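You operate a simulated robot arm through the tools that you are given. There is no shell and no other tool. Be economical: measure what you need, move in short steps, check, and stop when the job is done.

You are at the controls of a simulated robot arm. One attempt, no reset.

Task
Relabel the yellow folder with the pink label that matches its title.
Fine: peel the cream label into the grey tray; roll the new one down all along with the purple roller and put it back; the other label stays. Set down upright: purple roller.
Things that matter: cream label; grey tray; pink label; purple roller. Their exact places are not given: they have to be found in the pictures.

The check looks at the end state, three seconds after you hand in, the way a careful person would. Anything else that was tipped, shoved, dropped, spilled or broken makes it a failure.

Robot
A 7-joint arm with a two-finger parallel gripper on a trunk, on a base that drives. Base frame: it is fixed to the floor where the robot stands at the start and does not move with it; the origin is under the middle of the robot, x ahead of it, y to its left, z up; the surface under the hand at the start is at about z = 883. Readings come in mm, degrees, newtons and seconds.
With the tool pointing down near the work surface it reaches from about 360 to 900 mm from the robot's upright axis, wherever it stands. Its first joint turns from -115.0 to 115.0 degrees. Places, roughly: grey tray [400, -400, 900]; purple roller (7x7x9 cm) [700, -200, 900]. Payload 3.91 kg.
The TCP is the grasp point between the finger pads, 30 mm short of the fingertips. In the tool frame z runs along the fingers and y along their closing line. The gripper opens to 110 mm. The fingers are 20 mm wide and 10 mm thick; the gripper's body (48 by 112 mm) begins 55 mm behind the TCP.
Orientation is told as [roll, pitch, yaw] about the base's x, y, z axes, in that order, counted from this pose: with the fingers straight down and closing along the base's y, the tool's x points along the base's -x, its y along +y and its z along -z.

Tools
- The arm moves only by the tool play_rows. Its argument "targets" is a list of rows, each a list of 7 numbers: the closure in counts, from 0 (fully open) to 255 (shut), then the shift along the tool's x, y, z in mm, then the turn, a rotation vector about the tool's x, y, z in degrees. In form: [[claw, x, y, z, rx, ry, rz], ...]. A call has 1 to 20 rows; each row is the pose to reach, as a shift and turn from the pose commanded when the call began, along the tool's axes at that moment. Rows are played at 5 a second. More than 50 mm and 8.6 degrees between two rows, or a gripper value outside its range, and nothing of the call is played. Where a pose cannot be reached the arm comes as near as it can. A force on the tool above 50 N (or 10 N above the force at the start of the call, whichever is more), or a blocked arm, ends the call early, and 0.2 s more pass. The fingers move at their own pace (about 153 mm/s each) and stop on an object; they squeeze with about 42 N. The grip force told is the motor's: it shows also when the fingers shut on nothing. Time passes only in rows, and 0.2 s behind the last, so rows that repeat a pose let the fingers close. It gives the time, the measured TCP pose, the force on the tool (base axes), the opening and the grip force at its end, in the units of the frame above (readings bear some noise), with the torque about the TCP (base axes, N m) and any sound that the robot's microphone picked up, and new pictures: "pictures" is both (left out), scene, wrist or none.
- Cameras (640 x 400 px; columns grow to the right, rows downward): "scene" is now at [211.5, 144.6, 1198.9]; the picture's right is [-0.66, -0.75, 0.00], its down [-0.19, 0.16, -0.97] and it looks along [0.73, -0.64, -0.25] (base axes); focal length 266 px, centre (320, 200). "wrist" rides on the gripper at [72, 17, -103] in the tool frame; the picture's right is [-0.23, 0.97, 0.00], its down [-0.76, -0.18, -0.62] and it looks along [-0.61, -0.14, 0.78] (tool axes); focal length 222 px, centre (320, 200).
- lift_body(by): slides the trunk up (or, below 0, down) by that many mm; the arm and the scene camera ride with it, the base frame stays. It gives what a move gives, with no picture.
- steer(legs): drives the robot by 1 to 6 legs, each [ahead, left, turn to the left] in mm, mm and degrees, along the robot's own axes; the way and the turn of a leg run together, so that a leg with both is an arc; at most 1500 mm and 180 degrees a leg. The arm and the cameras ride along, it lands a little off, and it stops where it bumps. It gives what a move gives, and a new picture of the scene camera.
- pan_tilt(pan, tilt): turns the head with the scene camera to pan (to the left, within 80 degrees either way) and tilt (down, from -29 to 69), counted from straight ahead of the robot. It gives what a move gives, and a new picture of the scene camera.
- measure_at(camera, pixels): for up to 12 pixels [column, row] of the newest picture of that camera ("zoom" is the newest enlarged one), the place [x, y, z] in the base frame of the surface seen there, good to about 3 mm. The clock stands still meanwhile.
- close_up(camera, box): a new picture of the part [left, top, right, bottom] of that camera's present view, enlarged. The clock stands still meanwhile.
- job_done(): hands the job in; it is judged then, once.

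Work in short steps. Measure before you move; look again where a grasp or a placing could have gone wrong, and mend it. You have 80 turns and 260 pictures in all, those below and enlarged ones among them. Open the gripper and draw the arm clear of the work before you hand the job in, unless the task says otherwise; then end with one line.

The tools are called as name(argument=value, ...) on one line, values as JSON. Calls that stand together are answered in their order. play_rows: Moves the arm, as the interface text tells. Its arguments: {"type":"object","properties":{"targets":{"type":"array","items":{"type":"array","items":{"type":"number"}}},"pictures":{"type":"string","enum":["both","scene","wrist","none"]}},"required":["targets"]} The other tools are called the same way: lift_body (by) slides the trunk up or down; steer (legs) drives the base; pan_tilt (pan, tilt) turns the head that bears the scene camera; measure_at (camera, pixels) gives the place of the surface under pixels of a picture; close_up (camera, box) takes an enlarged picture of a part of a camera's view; job_done () hands the job in.

At the start:

```text
t: 0.0
tool_pos: [428.4, -353.9, 1221.5]
tool_rot: [0.0, 0.0, -0.1]
force: [-0.6, 0.0, 0.1]
moment: [0.0, -0.02, -0.03]
gripper_width: 110.2
grasp_force: 0.1
trunk travel left (down, up): [-500.0, 490.0]
robot x, y, heading: [-1.6, -1.9, -0.1]
head pan, tilt: [-41.3, 14.4]
```

scene: 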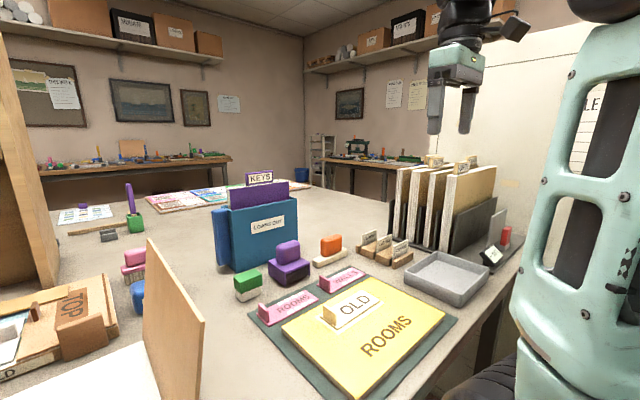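
wrist: 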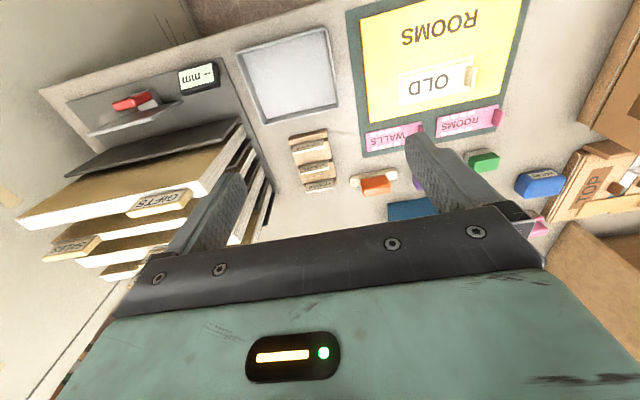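

The folder's title is ROOMS; pink ROOMS and WALLS labels lie near its far edge, and the OLD label lies on it at about (350,305). I take close-ups to see the detail.

close_up(camera="scene", box=[220, 220, 480, 390])

close_up(camera="wrist", box=[340, 0, 560, 170])

measure_at(camera="scene", pixels=[[352, 310], [329, 314], [285, 308], [338, 281], [276, 312], [325, 284], [290, 250], [290, 270], [445, 280], [440, 300], [400, 345], [285, 340]])

```text
2.35 times, centred on (350, 305) of scene
```

zoom: 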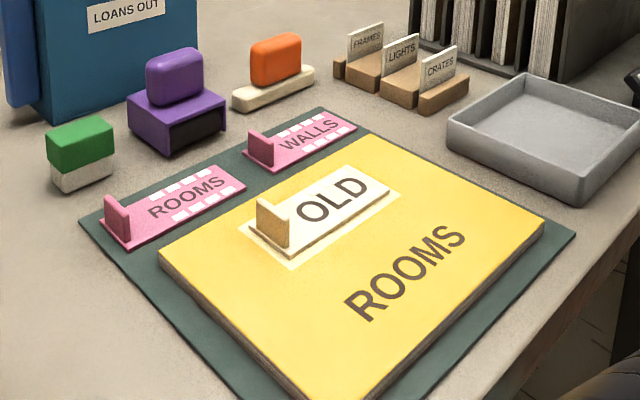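

```text
2.35 times, centred on (450, 85) of wrist
```

zoom: 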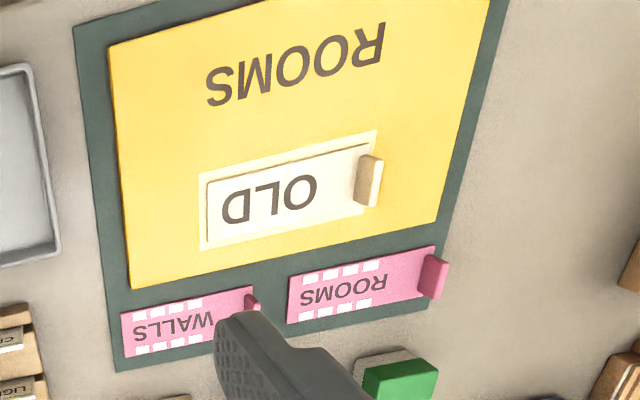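

```text
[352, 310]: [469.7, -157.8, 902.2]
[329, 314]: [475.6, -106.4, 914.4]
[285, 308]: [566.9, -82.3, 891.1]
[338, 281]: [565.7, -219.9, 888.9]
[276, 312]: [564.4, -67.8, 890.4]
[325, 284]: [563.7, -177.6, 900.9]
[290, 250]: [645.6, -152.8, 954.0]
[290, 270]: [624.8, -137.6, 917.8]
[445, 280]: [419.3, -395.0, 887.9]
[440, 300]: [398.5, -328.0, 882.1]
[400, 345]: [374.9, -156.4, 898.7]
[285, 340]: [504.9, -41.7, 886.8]
```

The labels have an upright tab at their left (+y) ends, thin along y. I measure the OLD label and the others with tight close-ups.

close_up(camera="scene", box=[310, 280, 400, 340])

measure_at(camera="zoom", pixels=[[120, 200], [100, 170], [145, 190], [200, 200], [60, 215], [190, 360], [280, 80], [420, 160], [270, 220], [370, 130], [205, 270], [300, 200]])

```text
6.67 times, centred on (355, 310) of scene
```

zoom: 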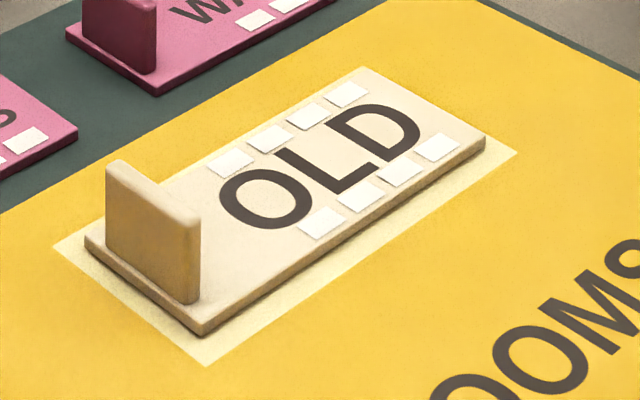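

```text
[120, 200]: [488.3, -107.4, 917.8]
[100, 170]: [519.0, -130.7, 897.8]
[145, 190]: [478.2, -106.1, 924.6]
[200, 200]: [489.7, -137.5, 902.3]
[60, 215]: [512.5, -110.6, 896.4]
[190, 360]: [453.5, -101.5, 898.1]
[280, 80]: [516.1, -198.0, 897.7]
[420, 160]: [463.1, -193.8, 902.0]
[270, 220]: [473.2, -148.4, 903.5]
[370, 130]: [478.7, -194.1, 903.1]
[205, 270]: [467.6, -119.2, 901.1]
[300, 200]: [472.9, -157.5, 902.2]
```

measure_at(camera="zoom", pixels=[[58, 246], [206, 362], [512, 153], [90, 238], [204, 325], [481, 140], [363, 72], [112, 165], [192, 222], [118, 240], [190, 295], [150, 195]])

close_up(camera="scene", box=[250, 265, 370, 335])

measure_at(camera="zoom", pixels=[[55, 195], [90, 285], [290, 175], [215, 125], [35, 210], [62, 200], [60, 235], [365, 100], [395, 140], [392, 162], [575, 60], [375, 85]])

close_up(camera="scene", box=[225, 220, 355, 305])

close_up(camera="scene", box=[395, 240, 515, 315])

measure_at(camera="zoom", pixels=[[60, 160], [100, 200], [300, 320], [180, 60], [490, 185], [280, 180], [475, 225], [230, 130]])

```text
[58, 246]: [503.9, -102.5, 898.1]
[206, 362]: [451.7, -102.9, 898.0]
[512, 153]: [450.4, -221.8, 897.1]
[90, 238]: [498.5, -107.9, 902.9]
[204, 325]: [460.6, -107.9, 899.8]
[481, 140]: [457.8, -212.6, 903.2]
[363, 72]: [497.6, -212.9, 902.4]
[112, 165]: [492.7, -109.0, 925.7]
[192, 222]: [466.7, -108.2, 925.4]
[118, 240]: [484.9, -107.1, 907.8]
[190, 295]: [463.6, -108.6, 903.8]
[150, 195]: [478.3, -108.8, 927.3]
```

```text
5.33 times, centred on (310, 300) of scene
```

zoom: 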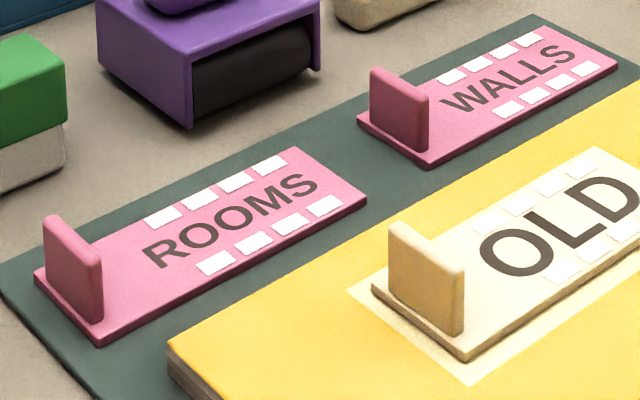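

```text
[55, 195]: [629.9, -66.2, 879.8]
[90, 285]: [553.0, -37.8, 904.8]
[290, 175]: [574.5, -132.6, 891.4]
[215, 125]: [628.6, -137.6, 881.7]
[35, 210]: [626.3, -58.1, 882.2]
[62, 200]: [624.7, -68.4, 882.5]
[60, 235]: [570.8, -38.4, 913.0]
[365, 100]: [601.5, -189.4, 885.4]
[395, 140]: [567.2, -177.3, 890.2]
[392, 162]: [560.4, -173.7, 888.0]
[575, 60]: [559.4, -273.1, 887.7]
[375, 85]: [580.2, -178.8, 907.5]
```

```text
4.71 times, centred on (290, 262) of scene
```

zoom: 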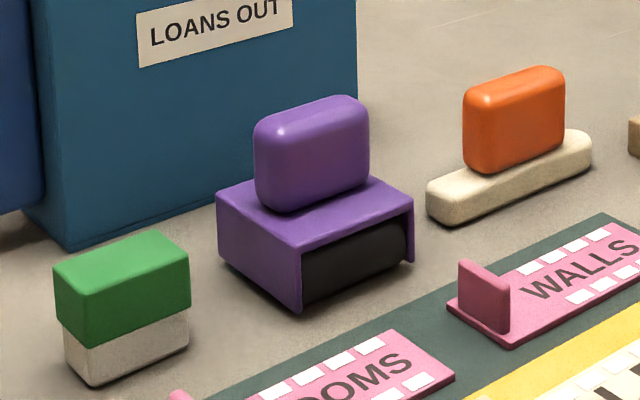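

```text
5.33 times, centred on (455, 278) of scene
```

zoom: 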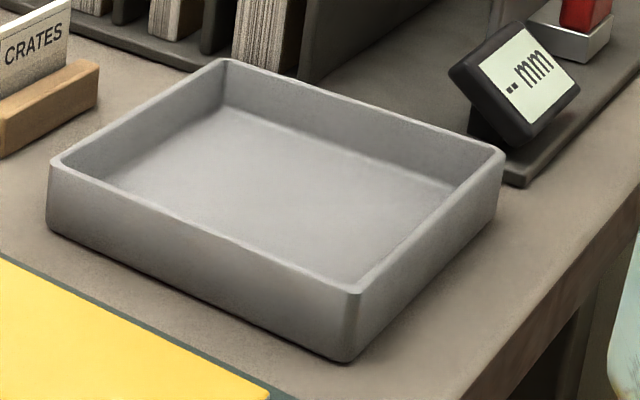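

```text
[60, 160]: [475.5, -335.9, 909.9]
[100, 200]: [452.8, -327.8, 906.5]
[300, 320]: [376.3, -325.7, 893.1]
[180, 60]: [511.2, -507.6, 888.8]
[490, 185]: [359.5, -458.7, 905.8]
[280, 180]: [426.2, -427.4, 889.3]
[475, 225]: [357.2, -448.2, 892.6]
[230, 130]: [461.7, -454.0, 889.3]
```

OLD tab: x 465–493, y ≈ −108…−114, top z ≈ 926; tray centre ≈ (416,−402). I move above the OLD tab with the fingers partly open and look.

play_rows(targets=[[162, -10, 40, 20, 0, 0, 0], [162, -20, 80, 50, 0, 0, 0], [162, -30, 120, 80, 0, 0, 0], [162, -38, 160, 110, 0, 0, 0], [162, -45, 200, 140, 0, 0, 0], [162, -50.6, 243, 160, 0, 0, 0], [162, -50.6, 243, 200, 0, 0, 0], [162, -50.6, 243, 230, 0, 0, 0], [162, -50.6, 243, 230, 0, 0, 0]])

```text
refused: row 2 steps farther than a row can; nothing moved
```

The step was a bit too long; I use smaller ones.

play_rows(targets=[[162, -10, 35, 20, 0, 0, 0], [162, -20, 70, 45, 0, 0, 0], [162, -30, 105, 70, 0, 0, 0], [162, -38, 140, 95, 0, 0, 0], [162, -45, 175, 120, 0, 0, 0], [162, -50.6, 210, 145, 0, 0, 0], [162, -50.6, 243, 170, 0, 0, 0], [162, -50.6, 243, 205, 0, 0, 0], [162, -50.6, 243, 235, 0, 0, 0], [162, -50.6, 243, 235, 0, 0, 0]])

```text
t: 2.2
tool_pos: [479.0, -109.3, 986.0]
tool_rot: [-0.1, 0.0, 0.0]
force: [-0.1, -0.9, -0.9]
moment: [-0.01, 0.03, 0.03]
gripper_width: 40.2
grasp_force: 0.0
trunk travel left (down, up): [-500.0, 490.0]
robot x, y, heading: [1.5, 0.4, 0.1]
head pan, tilt: [-41.3, 14.4]
```

scene: 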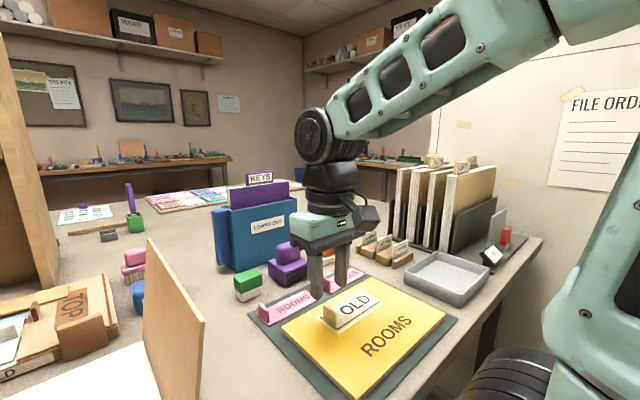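
wrist: 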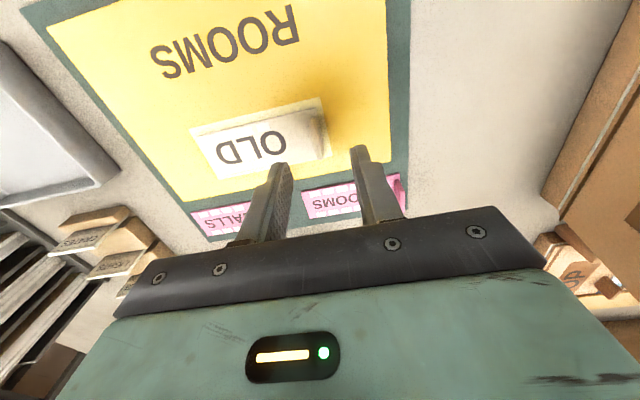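

The hand is above the tab. I check the tab from the wrist side.

close_up(camera="wrist", box=[260, 90, 400, 180])

measure_at(camera="zoom", pixels=[[250, 140], [270, 140], [300, 140], [310, 180], [290, 220], [285, 270], [265, 210]])

```text
4.44 times, centred on (330, 135) of wrist
```

zoom: 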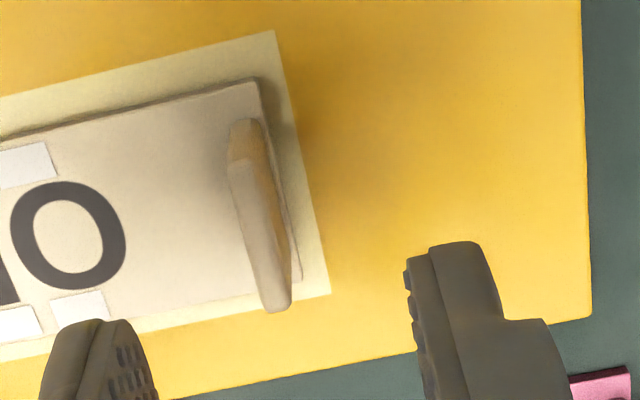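

```text
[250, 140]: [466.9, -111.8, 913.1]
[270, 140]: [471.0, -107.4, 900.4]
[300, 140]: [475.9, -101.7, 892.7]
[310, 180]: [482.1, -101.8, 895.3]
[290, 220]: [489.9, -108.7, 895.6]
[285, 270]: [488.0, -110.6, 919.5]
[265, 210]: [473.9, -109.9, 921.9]
```

Tab centre y ≈ −111. I descend so the tips end ~4 mm above the label plate and close.

play_rows(targets=[[162, 0, -1, 20, 0, 0, 0], [162, 0, -1, 38, 0, 0, 0], [162, 0, -1, 49, 0, 0, 0], [162, 0, -1, 49, 0, 0, 0], [220, 0, -1, 49, 0, 0, 0], [255, 0, -1, 49, 0, 0, 0], [255, 0, -1, 49, 0, 0, 0]])

```text
t: 3.8
tool_pos: [479.4, -111.9, 935.6]
tool_rot: [0.0, 0.0, 0.0]
force: [0.4, 1.3, -1.3]
moment: [0.03, -0.01, 0.05]
gripper_width: 4.1
grasp_force: 41.9
trunk travel left (down, up): [-500.0, 490.0]
robot x, y, heading: [1.3, -0.6, -0.2]
head pan, tilt: [-41.3, 14.4]
```

scene: 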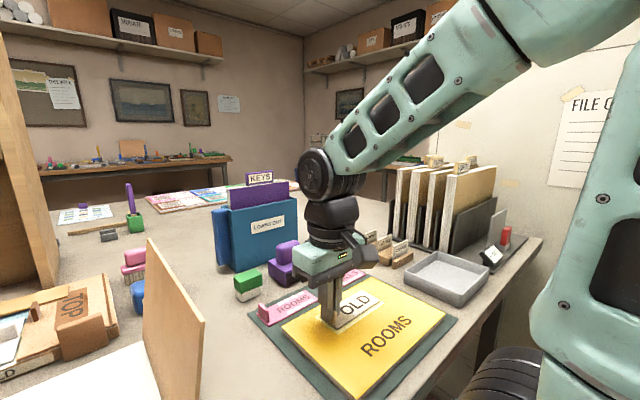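
wrist: 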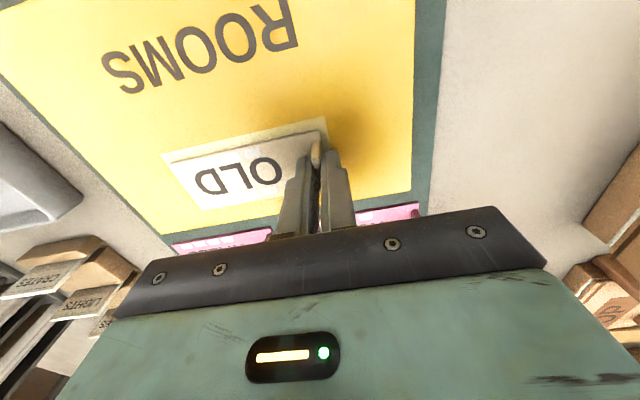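

The tab is held (4.1 mm). I begin the peel, lifting the tab end about the label's far edge in small steps.

play_rows(targets=[[255, 0, -0.7, -1.7, -1, 0, 0], [255, 0, -1.4, -3.5, -2, 0, 0], [255, 0, -2.1, -5.2, -3, 0, 0], [255, 0, -2.8, -7, -4, 0, 0], [255, 0, -4.4, -10.3, -6, 0, 0], [255, 0, -6, -13.7, -8, 0, 0], [255, 0, -6, -13.7, -8, 0, 0]])

close_up(camera="scene", box=[270, 250, 450, 370])

```text
t: 5.4
tool_pos: [478.7, -118.4, 949.5]
tool_rot: [8.0, 0.0, 0.0]
force: [-0.8, -2.5, -1.9]
moment: [-0.36, 0.05, 0.03]
gripper_width: 4.0
grasp_force: 42.1
trunk travel left (down, up): [-500.0, 490.0]
robot x, y, heading: [-0.4, -4.3, 0.3]
head pan, tilt: [-41.3, 14.4]
```

scene: 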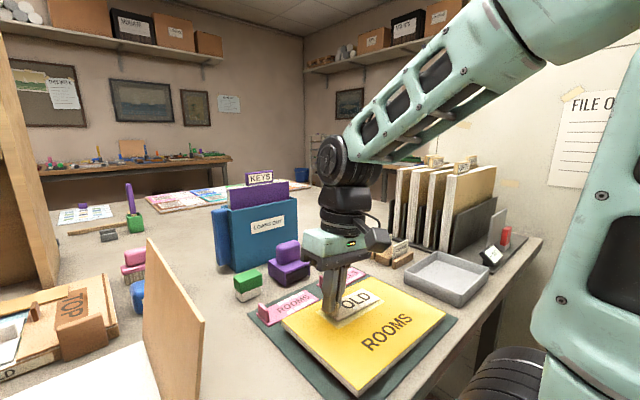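
wrist: 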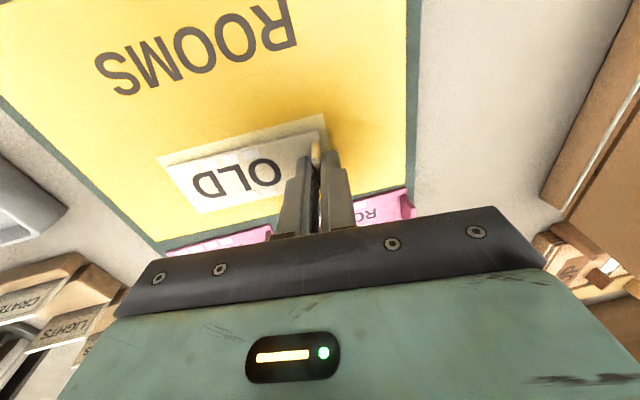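

```text
3.33 times, centred on (360, 310) of scene
```

zoom: 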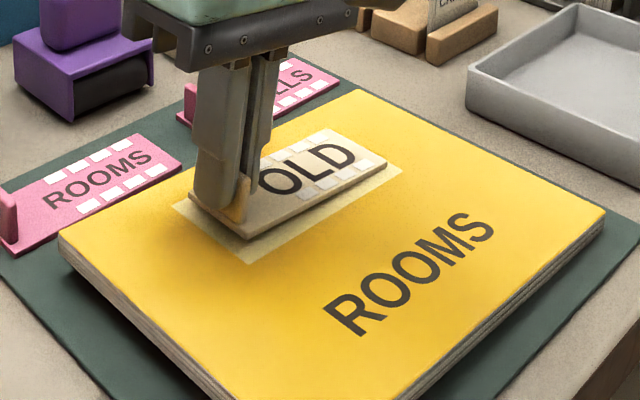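

I check whether the folder stayed flat.

measure_at(camera="zoom", pixels=[[75, 240], [240, 390], [355, 100], [590, 215], [180, 205], [245, 255], [395, 170], [245, 230], [380, 165], [200, 270]])

```text
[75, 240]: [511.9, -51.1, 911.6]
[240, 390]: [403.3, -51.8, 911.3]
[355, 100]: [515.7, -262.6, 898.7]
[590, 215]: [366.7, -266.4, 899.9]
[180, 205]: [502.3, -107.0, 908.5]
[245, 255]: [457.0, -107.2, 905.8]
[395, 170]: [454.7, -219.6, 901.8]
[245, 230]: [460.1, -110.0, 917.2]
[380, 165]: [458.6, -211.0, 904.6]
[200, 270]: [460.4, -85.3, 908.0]
```

The folder's left edge has risen ~12 mm, though the label is partly unstuck (~6 mm gap). I hold still for a moment to see whether the bond lets go.

play_rows(targets=[[255, 0, 0, 0, 0, 0, 0], [255, 0, 0, 0, 0, 0, 0], [255, 0, 0, 0, 0, 0, 0], [255, 0, 0, 0, 0, 0, 0], [255, 0, 0, 0, 0, 0, 0]], pictures="none")

close_up(camera="scene", box=[270, 250, 450, 370])

measure_at(camera="zoom", pixels=[[75, 240], [240, 390], [355, 100], [590, 215], [180, 205], [245, 255], [395, 170], [245, 230], [380, 165], [200, 270]])

```text
t: 6.6
tool_pos: [477.7, -118.0, 948.8]
tool_rot: [8.0, 0.0, 0.0]
force: [0.5, -1.6, -1.4]
moment: [-0.39, 0.01, 0.04]
gripper_width: 4.0
grasp_force: 42.4
trunk travel left (down, up): [-500.0, 490.0]
robot x, y, heading: [1.6, 0.7, -0.0]
head pan, tilt: [-41.3, 14.4]
```

```text
3.33 times, centred on (360, 310) of scene
```

zoom: 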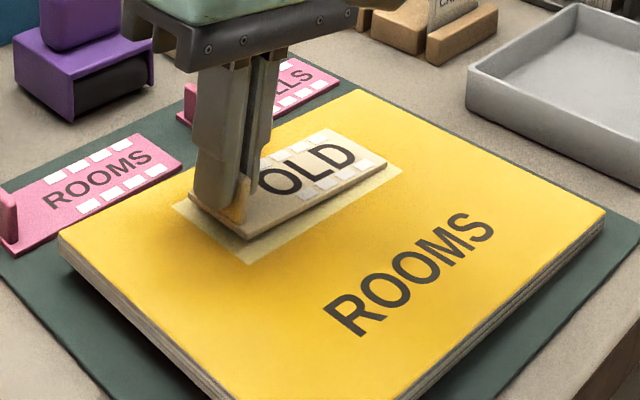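

```text
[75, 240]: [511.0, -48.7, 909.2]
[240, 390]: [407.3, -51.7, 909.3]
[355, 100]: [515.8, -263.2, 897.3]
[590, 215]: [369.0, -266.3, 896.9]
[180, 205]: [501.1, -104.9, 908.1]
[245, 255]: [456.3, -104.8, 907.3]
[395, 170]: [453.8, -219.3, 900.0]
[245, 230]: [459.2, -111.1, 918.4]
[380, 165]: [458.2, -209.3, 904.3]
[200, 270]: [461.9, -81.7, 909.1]
```

The label angle is 8° and the folder's about 3°. I continue the rotation slowly to 14° and look again.

play_rows(targets=[[255, 0, -0.7, -1.7, -1, 0, 0], [255, 0, -1.4, -3.5, -2, 0, 0], [255, 0, -2.1, -5.2, -3, 0, 0], [255, 0, -2.8, -7, -4, 0, 0], [255, 0, -3.6, -8.7, -5, 0, 0], [255, 0, -4.4, -10.3, -6, 0, 0], [255, 0, -4.4, -10.3, -6, 0, 0]], pictures="none")

close_up(camera="scene", box=[270, 250, 450, 370])

measure_at(camera="zoom", pixels=[[75, 240], [240, 390], [355, 100], [590, 215], [180, 205], [245, 255], [395, 170], [245, 230], [380, 165], [200, 270]])

```text
t: 8.2
tool_pos: [479.0, -123.7, 960.2]
tool_rot: [14.0, 0.1, 0.0]
force: [-0.4, 3.4, 2.3]
moment: [-0.55, 0.02, 0.02]
gripper_width: 3.9
grasp_force: 42.2
trunk travel left (down, up): [-500.0, 490.0]
robot x, y, heading: [-1.6, -0.3, -0.1]
head pan, tilt: [-41.3, 14.4]
```

```text
3.33 times, centred on (360, 310) of scene
```

zoom: 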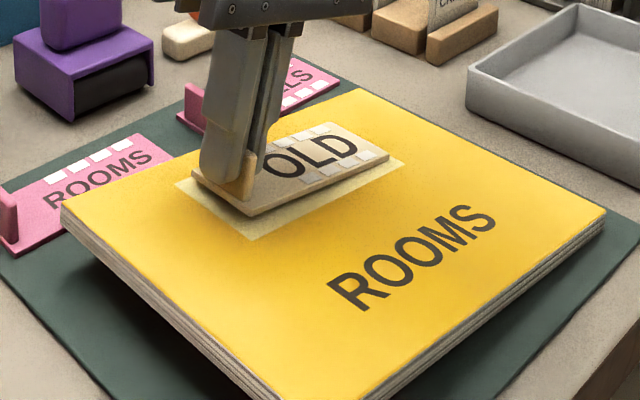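

```text
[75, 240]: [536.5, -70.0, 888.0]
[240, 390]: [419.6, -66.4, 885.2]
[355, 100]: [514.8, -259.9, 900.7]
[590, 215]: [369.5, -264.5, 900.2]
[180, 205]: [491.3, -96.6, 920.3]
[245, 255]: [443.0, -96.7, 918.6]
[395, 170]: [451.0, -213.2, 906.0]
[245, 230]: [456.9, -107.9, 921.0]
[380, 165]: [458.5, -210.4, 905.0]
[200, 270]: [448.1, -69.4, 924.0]
```

The bond is transmitting torque and tilting the folder. I press down gently at the same angle, so the label's far end holds the folder down while the tab end stays lifted.

play_rows(targets=[[255, 0, -0.5, 2, 0, 0, 0], [255, 0, -1, 4, 0, 0, 0], [255, 0, -1.45, 5.8, 0, 0, 0], [255, 0, -1.45, 5.8, 0, 0, 0]], pictures="none")

close_up(camera="scene", box=[270, 250, 450, 370])

measure_at(camera="zoom", pixels=[[85, 230], [200, 270], [355, 110], [590, 215], [180, 205], [245, 255], [395, 170], [245, 215], [380, 165]])

```text
t: 9.2
tool_pos: [479.3, -124.2, 953.0]
tool_rot: [14.0, 0.1, 0.0]
force: [-0.2, 3.3, 2.3]
moment: [-0.65, 0.13, -0.27]
gripper_width: 2.0
grasp_force: 42.3
trunk travel left (down, up): [-500.0, 490.0]
robot x, y, heading: [0.6, 1.1, -0.0]
head pan, tilt: [-41.3, 14.4]
```

```text
3.33 times, centred on (360, 310) of scene
```

zoom: 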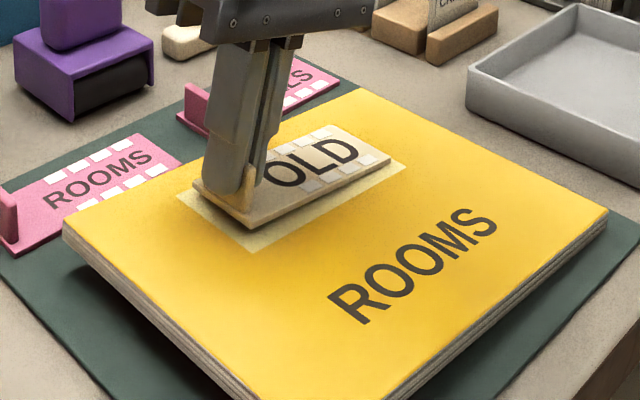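

```text
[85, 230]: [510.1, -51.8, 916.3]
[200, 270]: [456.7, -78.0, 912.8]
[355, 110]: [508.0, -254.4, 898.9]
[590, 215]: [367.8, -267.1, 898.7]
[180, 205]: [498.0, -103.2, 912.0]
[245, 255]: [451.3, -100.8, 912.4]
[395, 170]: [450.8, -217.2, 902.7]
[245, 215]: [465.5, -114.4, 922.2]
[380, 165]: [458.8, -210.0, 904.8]
```

The opening reads 2 mm now, so the tab may be slipping in the grip. I look closely at the label and fingertips before going on.

close_up(camera="scene", box=[310, 275, 400, 335])

measure_at(camera="zoom", pixels=[[145, 285], [200, 300], [480, 135], [330, 225], [460, 190], [320, 260], [200, 330], [505, 150], [400, 185]])

close_up(camera="wrist", box=[150, 80, 430, 250])

```text
6.67 times, centred on (355, 305) of scene
```

zoom: 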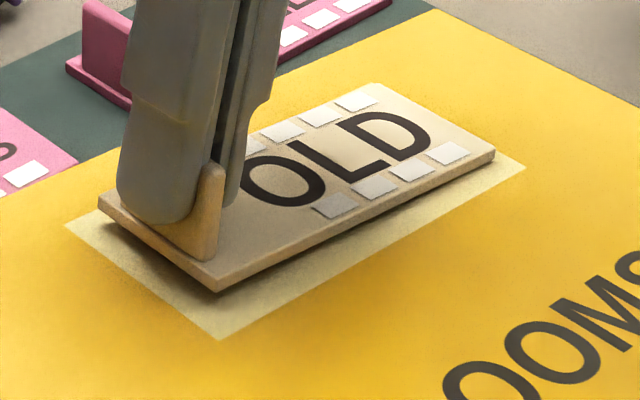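

```text
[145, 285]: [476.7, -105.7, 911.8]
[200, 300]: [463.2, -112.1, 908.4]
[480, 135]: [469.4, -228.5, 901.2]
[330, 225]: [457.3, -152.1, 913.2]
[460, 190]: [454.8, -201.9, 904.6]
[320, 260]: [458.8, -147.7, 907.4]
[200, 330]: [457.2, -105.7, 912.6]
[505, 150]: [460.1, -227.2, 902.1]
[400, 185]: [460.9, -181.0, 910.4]
```

```text
2.29 times, centred on (290, 165) of wrist
```

zoom: 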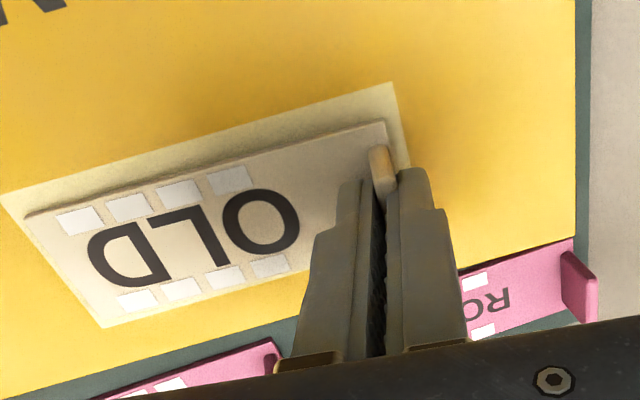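

The pads near the tab look greyer than the far ones, as if the peel is progressive. I hold 4 s at this pose to see whether it creeps.

play_rows(targets=[[255, 0, 0, 0, 0, 0, 0], [255, 0, 0, 0, 0, 0, 0], [255, 0, 0, 0, 0, 0, 0], [255, 0, 0, 0, 0, 0, 0], [255, 0, 0, 0, 0, 0, 0], [255, 0, 0, 0, 0, 0, 0], [255, 0, 0, 0, 0, 0, 0], [255, 0, 0, 0, 0, 0, 0], [255, 0, 0, 0, 0, 0, 0], [255, 0, 0, 0, 0, 0, 0], [255, 0, 0, 0, 0, 0, 0], [255, 0, 0, 0, 0, 0, 0], [255, 0, 0, 0, 0, 0, 0], [255, 0, 0, 0, 0, 0, 0], [255, 0, 0, 0, 0, 0, 0]], pictures="none")

close_up(camera="scene", box=[270, 250, 450, 370])

measure_at(camera="zoom", pixels=[[85, 230], [200, 270], [355, 110], [590, 215], [180, 205], [245, 255], [395, 170], [245, 215], [380, 165]])

```text
t: 12.4
tool_pos: [478.5, -125.4, 953.0]
tool_rot: [14.0, 0.0, 0.0]
force: [-0.7, 0.6, 1.4]
moment: [-0.7, 0.17, -0.28]
gripper_width: 2.2
grasp_force: 42.4
trunk travel left (down, up): [-500.0, 490.0]
robot x, y, heading: [-2.4, 1.1, 0.1]
head pan, tilt: [-41.3, 14.4]
```

```text
3.33 times, centred on (360, 310) of scene
```

zoom: 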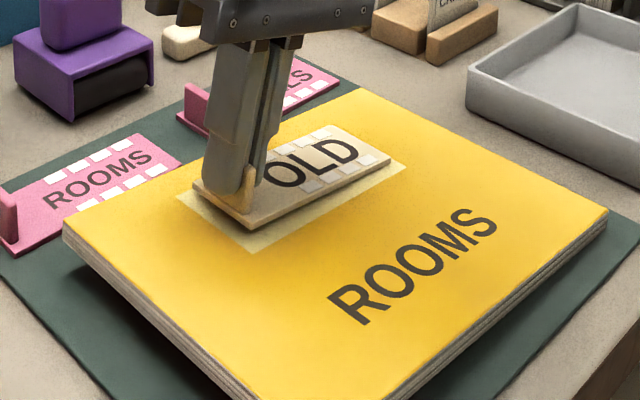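

```text
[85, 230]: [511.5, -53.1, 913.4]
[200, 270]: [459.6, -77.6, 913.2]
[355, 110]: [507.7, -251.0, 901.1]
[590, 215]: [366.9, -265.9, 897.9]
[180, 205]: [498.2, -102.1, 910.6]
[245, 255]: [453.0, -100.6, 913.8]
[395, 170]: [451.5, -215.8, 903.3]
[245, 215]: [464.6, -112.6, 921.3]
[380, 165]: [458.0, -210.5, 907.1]
```

No creep: the grip is torque-limited and the label is slipping in the fingers. I lower back to flat, reopen, and look before regripping.

play_rows(targets=[[255, 0, 2.2, 5, 3.5, 0, 0], [255, 0, 4.4, 10, 7, 0, 0], [255, 0, 6.6, 15, 10.5, 0, 0], [255, 0, 8.9, 19.5, 14, 0, 0], [255, 0, 8.9, 19.5, 14, 0, 0], [200, 0, 8.9, 19.5, 14, 0, 0], [190, 0, 8.9, 19.5, 14, 0, 0], [190, 0, 8.9, 19.5, 14, 0, 0]])

close_up(camera="scene", box=[270, 250, 450, 370])

measure_at(camera="zoom", pixels=[[85, 230], [200, 270], [355, 110], [590, 215], [180, 205], [245, 255], [395, 170], [245, 235], [380, 165]])

```text
t: 14.2
tool_pos: [478.9, -112.2, 936.4]
tool_rot: [0.0, 0.0, 0.0]
force: [0.0, 0.7, -0.5]
moment: [-0.02, -0.01, 0.01]
gripper_width: 28.1
grasp_force: 0.0
trunk travel left (down, up): [-500.0, 490.0]
robot x, y, heading: [0.7, 0.3, 0.1]
head pan, tilt: [-41.3, 14.4]
```

scene: 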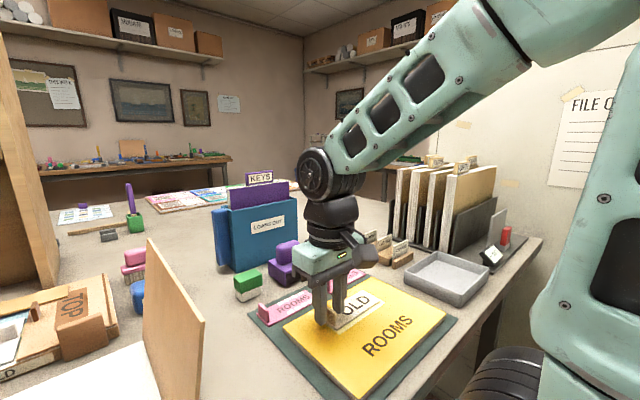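
wrist: 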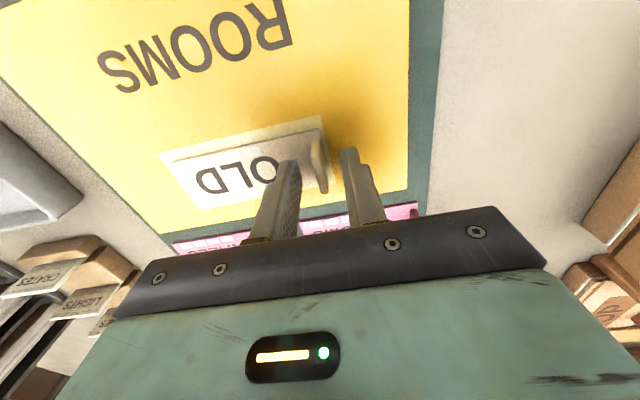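

```text
3.33 times, centred on (360, 310) of scene
```

zoom: 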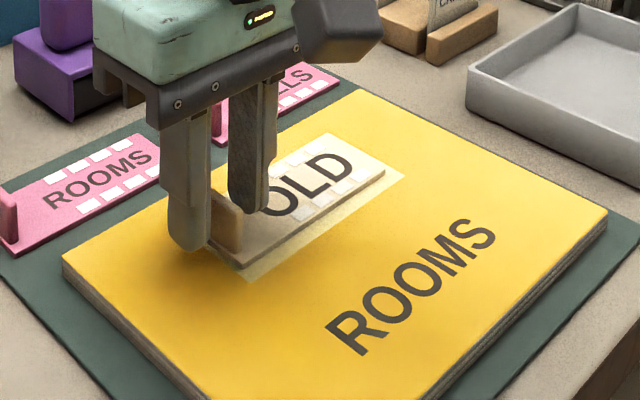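

```text
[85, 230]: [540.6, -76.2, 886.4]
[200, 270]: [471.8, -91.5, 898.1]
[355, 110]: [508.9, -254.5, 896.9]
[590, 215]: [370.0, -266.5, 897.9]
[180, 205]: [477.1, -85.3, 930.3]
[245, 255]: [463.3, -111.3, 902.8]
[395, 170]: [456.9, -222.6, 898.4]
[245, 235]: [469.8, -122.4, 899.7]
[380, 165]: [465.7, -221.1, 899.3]
```

close_up(camera="scene", box=[310, 280, 400, 340])

```text
6.67 times, centred on (355, 310) of scene
```

zoom: 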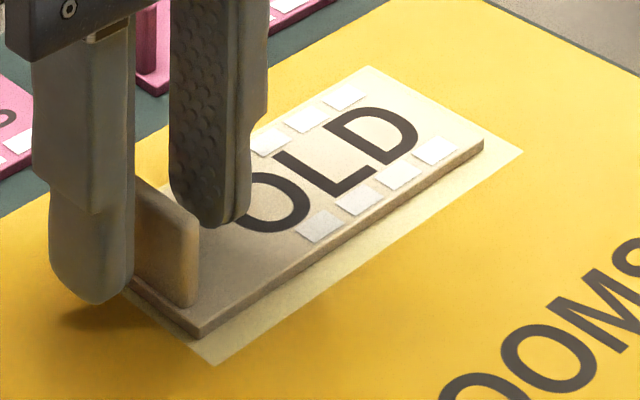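

Folder and label lie flat again. I regrip 3 mm lower for a better hold and turn further and faster, to about 24°.

play_rows(targets=[[190, 0, 0.5, 3, 0, 0, 0], [255, 0, 0.5, 3, 0, 0, 0], [255, 0, 0.5, 3, 0, 0, 0], [255, 0, 0.5, 3, 0, 0, 0], [255, 0, -2.3, -3.5, -4, 0, 0], [255, 0, -5.5, -10.2, -8, 0, 0], [255, 0, -9.2, -16.7, -12, 0, 0], [255, 0, -13.3, -23, -16, 0, 0], [255, 0, -17.9, -29, -20, 0, 0], [255, 0, -22.9, -35, -24, 0, 0], [255, 0, -22.9, -35, -24, 0, 0]], pictures="wrist")

close_up(camera="scene", box=[270, 250, 450, 370])

measure_at(camera="zoom", pixels=[[85, 210], [200, 270], [355, 110], [590, 215], [180, 205], [245, 255], [395, 170], [245, 235], [380, 165]])

```text
t: 16.6
tool_pos: [478.4, -133.5, 972.8]
tool_rot: [24.0, 0.1, 0.0]
force: [1.0, 5.0, 3.7]
moment: [-0.6, -0.18, 0.22]
gripper_width: 3.4
grasp_force: 42.2
trunk travel left (down, up): [-500.0, 490.0]
robot x, y, heading: [1.2, -3.1, -0.1]
head pan, tilt: [-41.3, 14.4]
```

wrist: 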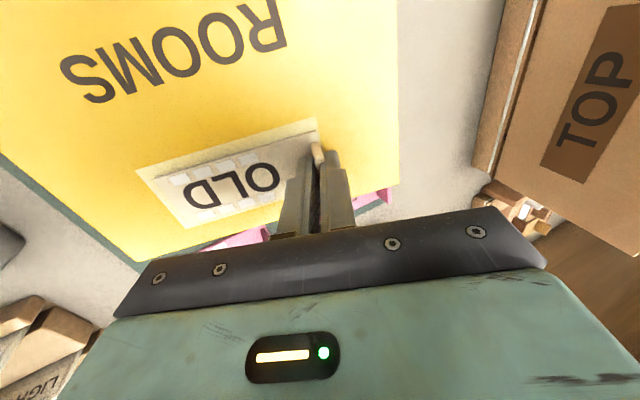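

```text
3.33 times, centred on (360, 310) of scene
```

zoom: 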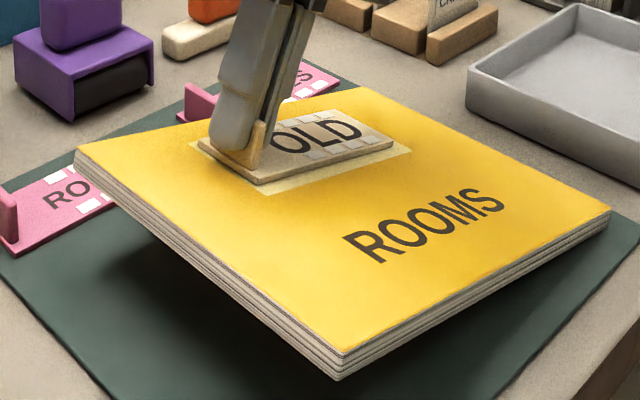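

```text
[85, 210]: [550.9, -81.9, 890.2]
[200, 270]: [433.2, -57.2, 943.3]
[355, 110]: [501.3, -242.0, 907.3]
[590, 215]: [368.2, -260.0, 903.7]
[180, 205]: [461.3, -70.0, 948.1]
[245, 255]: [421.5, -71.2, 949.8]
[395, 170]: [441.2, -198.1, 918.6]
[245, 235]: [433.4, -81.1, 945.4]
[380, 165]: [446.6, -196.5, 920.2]
```

The pads on OLD look greyer than before; I zoom in to read them.

close_up(camera="scene", box=[320, 270, 395, 320])

close_up(camera="wrist", box=[120, 100, 360, 250])

```text
8.00 times, centred on (358, 295) of scene
```

zoom: 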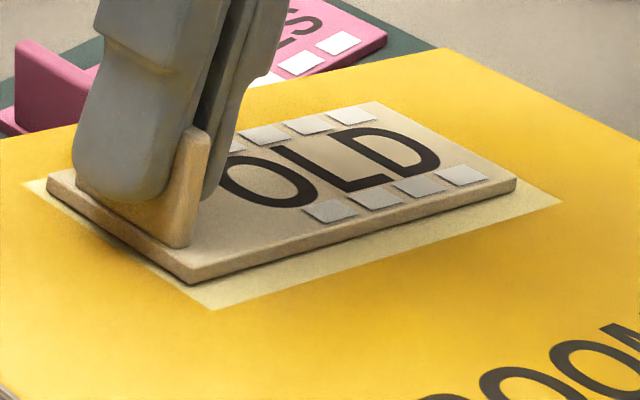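

```text
2.67 times, centred on (240, 175) of wrist
```

zoom: 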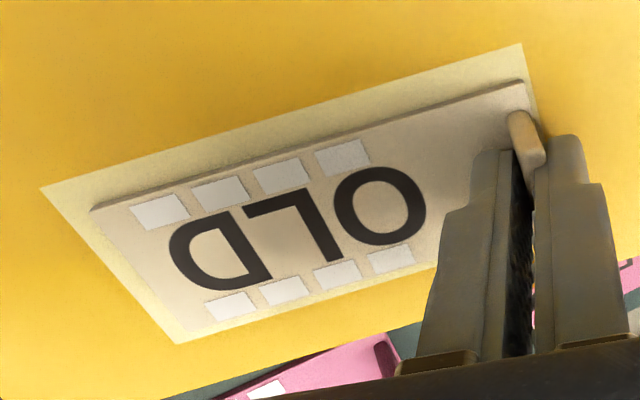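

The label is tilted nearly as much as the folder (the tab slips in the fingers), so torque alone doesn't work. I lower it flat again, regrip, and try a very slow lift of the tab with little torque.

play_rows(targets=[[255, 0, 0.65, 7.5, 4, 0, 0], [255, 0, 1.3, 15, 8, 0, 0], [255, 0, 1.95, 22.5, 12, 0, 0], [255, 0, 2.6, 30, 16, 0, 0], [255, 0, 3.2, 37.5, 20, 0, 0], [255, 0, 3.9, 44, 24, 0, 0], [255, 0, 3.9, 44, 24, 0, 0], [195, 0, 3.9, 44, 24, 0, 0], [195, 0, 3.9, 44, 24, 0, 0], [195, 0, 3.9, 44, 24, 0, 0]], pictures="wrist")

close_up(camera="scene", box=[310, 280, 400, 340])

measure_at(camera="zoom", pixels=[[150, 290], [204, 328], [481, 140], [212, 362], [512, 153], [150, 330], [363, 72], [180, 225]])

```text
t: 18.8
tool_pos: [479.3, -112.1, 932.8]
tool_rot: [0.0, 0.0, 0.0]
force: [-0.6, -0.2, -0.6]
moment: [-0.01, 0.02, 0.0]
gripper_width: 25.7
grasp_force: 0.0
trunk travel left (down, up): [-500.0, 490.0]
robot x, y, heading: [0.3, -2.5, -0.2]
head pan, tilt: [-41.3, 14.4]
```

wrist: 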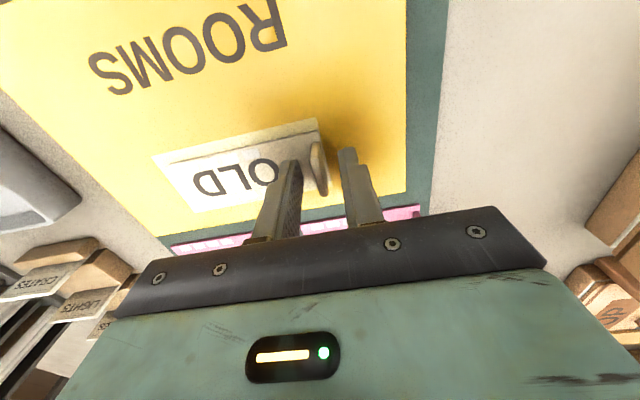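

```text
6.67 times, centred on (355, 310) of scene
```

zoom: 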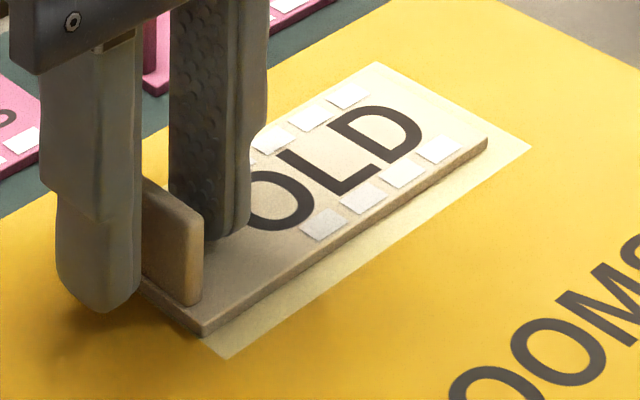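

```text
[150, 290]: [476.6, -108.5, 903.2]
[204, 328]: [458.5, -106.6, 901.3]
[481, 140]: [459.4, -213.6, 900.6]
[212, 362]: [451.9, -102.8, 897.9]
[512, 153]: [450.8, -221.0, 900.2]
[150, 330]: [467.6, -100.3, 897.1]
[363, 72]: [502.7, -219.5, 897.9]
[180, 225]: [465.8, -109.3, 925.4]
```

The label has shifted ~3 mm relative to its pale field, so the bond does yield somewhat. Now a slow lift: 10 mm in 3.4 s with mostly pull and little turn.

play_rows(targets=[[255, 0, 0.5, 0, 0, 0, 0], [255, 0, 0.5, 0, 0, 0, 0], [255, 0, 0.5, 0, 0, 0, 0], [255, 0, 0.4, -0.6, -0.2, 0, 0], [255, 0, 0.3, -1.2, -0.5, 0, 0], [255, 0, 0.1, -1.9, -0.7, 0, 0], [255, 0, 0, -2.5, -1, 0, 0], [255, 0, -0.1, -3.1, -1.2, 0, 0], [255, 0, -0.3, -3.7, -1.5, 0, 0], [255, 0, -0.4, -4.4, -1.7, 0, 0], [255, 0, -0.6, -5, -2, 0, 0], [255, 0, -0.7, -5.6, -2.2, 0, 0], [255, 0, -0.9, -6.2, -2.5, 0, 0], [255, 0, -1, -6.9, -2.7, 0, 0], [255, 0, -1.2, -7.5, -3, 0, 0], [255, 0, -1.3, -8.1, -3.2, 0, 0], [255, 0, -1.5, -8.7, -3.5, 0, 0], [255, 0, -1.6, -9.4, -3.7, 0, 0], [255, 0, -1.8, -10, -4, 0, 0], [255, 0, -1.8, -10, -4, 0, 0]], pictures="none")

close_up(camera="scene", box=[270, 265, 405, 355])

measure_at(camera="zoom", pixels=[[180, 310], [300, 290], [310, 275], [490, 200], [510, 200], [110, 300], [540, 300], [450, 60]])

```text
t: 23.0
tool_pos: [479.2, -113.6, 942.6]
tool_rot: [3.9, -0.1, 0.1]
force: [-0.1, 0.2, -0.4]
moment: [-0.01, 0.02, 0.0]
gripper_width: 3.8
grasp_force: 41.9
trunk travel left (down, up): [-500.0, 490.0]
robot x, y, heading: [-2.8, 1.1, -0.0]
head pan, tilt: [-41.3, 14.4]
```

```text
4.44 times, centred on (338, 310) of scene
```

zoom: 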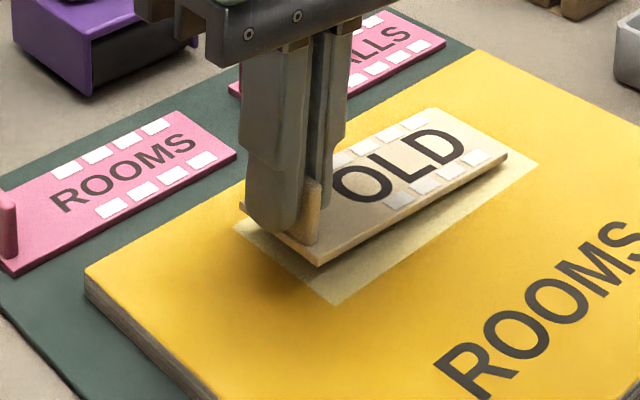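

```text
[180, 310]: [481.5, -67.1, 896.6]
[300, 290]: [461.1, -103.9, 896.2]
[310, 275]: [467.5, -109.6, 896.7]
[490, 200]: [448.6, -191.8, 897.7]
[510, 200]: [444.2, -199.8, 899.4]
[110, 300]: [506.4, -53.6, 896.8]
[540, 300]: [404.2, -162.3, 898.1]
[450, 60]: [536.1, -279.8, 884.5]
```

The label is free and the folder lies flat. I lift it 90 mm, level it, and carry it to above the tray.

play_rows(targets=[[255, 0, 1, -15, 0, 0, 0], [255, 0, 3, -45, 2, 0, 0], [255, 0, 6.3, -89.8, 4, 0, 0], [255, 11, -35, -92.5, 4, 0, 0], [255, 22, -77, -95.5, 4, 0, 0], [255, 33, -117, -98.5, 4, 0, 0], [255, 44, -157, -101.5, 4, 0, 0], [255, 55, -197, -104.5, 4, 0, 0], [255, 63, -234, -106.7, 4, 0, 0], [255, 63, -234, -106.7, 4, 0, 0]])

close_up(camera="scene", box=[250, 200, 520, 380])

```text
t: 25.2
tool_pos: [415.7, -356.3, 1032.5]
tool_rot: [-0.1, 0.0, -0.1]
force: [0.7, 0.1, 0.6]
moment: [-0.04, -0.01, 0.01]
gripper_width: 4.0
grasp_force: 42.1
out of reach, approached as far as the arm can: row 4, 5
trunk travel left (down, up): [-500.0, 490.0]
robot x, y, heading: [-4.4, -1.5, -0.0]
head pan, tilt: [-41.3, 14.4]
```

scene: 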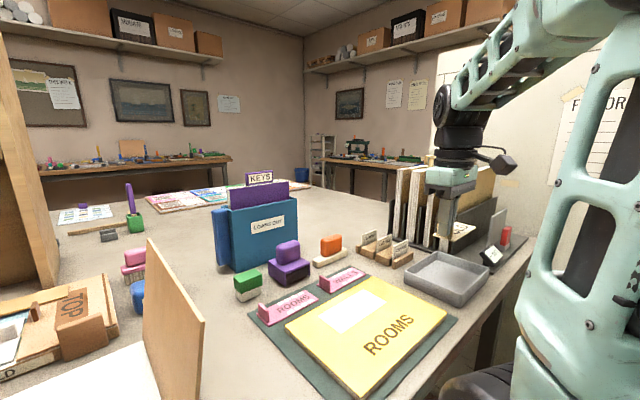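
wrist: 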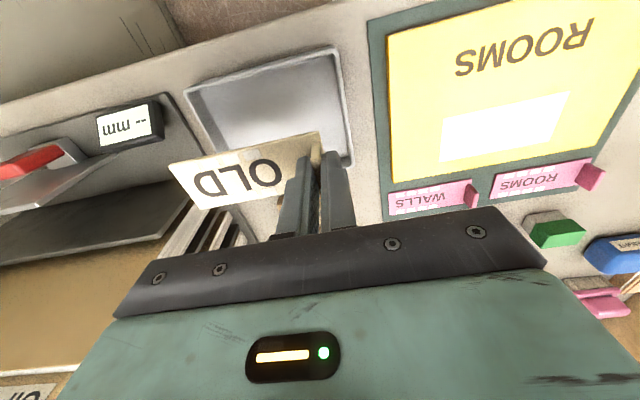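

```text
2.22 times, centred on (385, 290) of scene
```

zoom: 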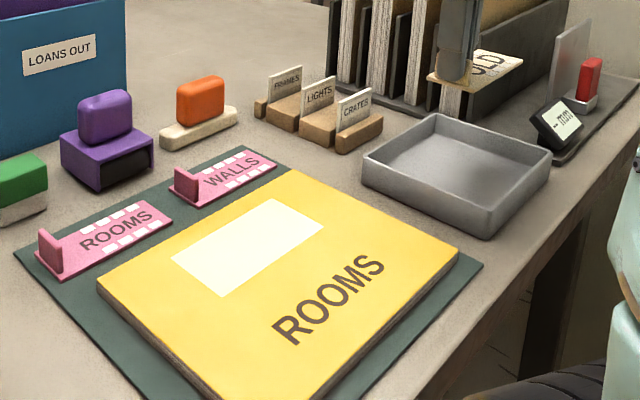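

The label hangs level from the gripper. I measure the tray's inner extents and the bare pale field.

measure_at(camera="wrist", pixels=[[190, 92], [329, 54], [345, 155], [340, 110], [215, 88], [260, 75], [250, 145], [300, 100]])

measure_at(camera="zoom", pixels=[[437, 117], [366, 158], [480, 203], [550, 158], [450, 180], [390, 162], [475, 195], [535, 160], [175, 259], [214, 295], [276, 200], [323, 230]])

```text
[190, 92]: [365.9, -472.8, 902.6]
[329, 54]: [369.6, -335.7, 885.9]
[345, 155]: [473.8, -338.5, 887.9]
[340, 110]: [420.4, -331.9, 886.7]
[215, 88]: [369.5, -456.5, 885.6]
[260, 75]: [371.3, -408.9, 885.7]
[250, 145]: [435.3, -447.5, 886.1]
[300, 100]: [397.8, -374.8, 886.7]
```

```text
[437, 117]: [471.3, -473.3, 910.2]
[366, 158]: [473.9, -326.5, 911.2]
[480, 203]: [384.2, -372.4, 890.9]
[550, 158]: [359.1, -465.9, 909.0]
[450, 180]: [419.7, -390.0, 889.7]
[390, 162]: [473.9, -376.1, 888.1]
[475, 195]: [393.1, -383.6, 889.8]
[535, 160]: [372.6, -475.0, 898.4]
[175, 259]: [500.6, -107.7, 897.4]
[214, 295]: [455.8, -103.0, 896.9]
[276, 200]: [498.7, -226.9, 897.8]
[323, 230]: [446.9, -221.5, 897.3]
```

Tray interior spans x 363–471, y −331…−469, floor z ≈ 887. I lower the label onto the floor (TCP ≈ 924) and open only slightly.

play_rows(targets=[[255, -1, 0, 40, 0, 0, 0], [255, -1, 0, 75, 0, 0, 0], [255, -1, 0, 95, 0, 0, 0], [255, -1, 0, 103, 0, 0, 0], [255, -1, 0, 107, 0, 0, 0], [255, -1, 0, 108.5, 0, 0, 0], [255, -1, 0, 108.5, 0, 0, 0]], pictures="none")

close_up(camera="scene", box=[390, 210, 520, 310])

```text
t: 26.8
tool_pos: [415.5, -354.9, 925.3]
tool_rot: [0.0, -0.1, 0.0]
force: [-0.5, 1.2, 0.2]
moment: [-0.01, -0.01, 0.01]
gripper_width: 4.3
grasp_force: 41.9
trunk travel left (down, up): [-500.0, 490.0]
robot x, y, heading: [2.0, 1.7, 0.1]
head pan, tilt: [-41.3, 14.4]
```

```text
4.00 times, centred on (455, 260) of scene
```

zoom: 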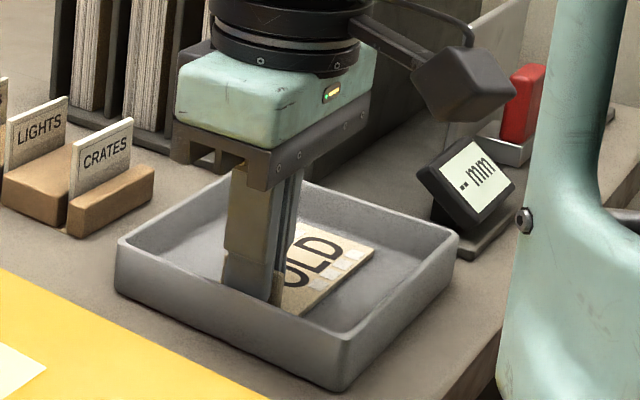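

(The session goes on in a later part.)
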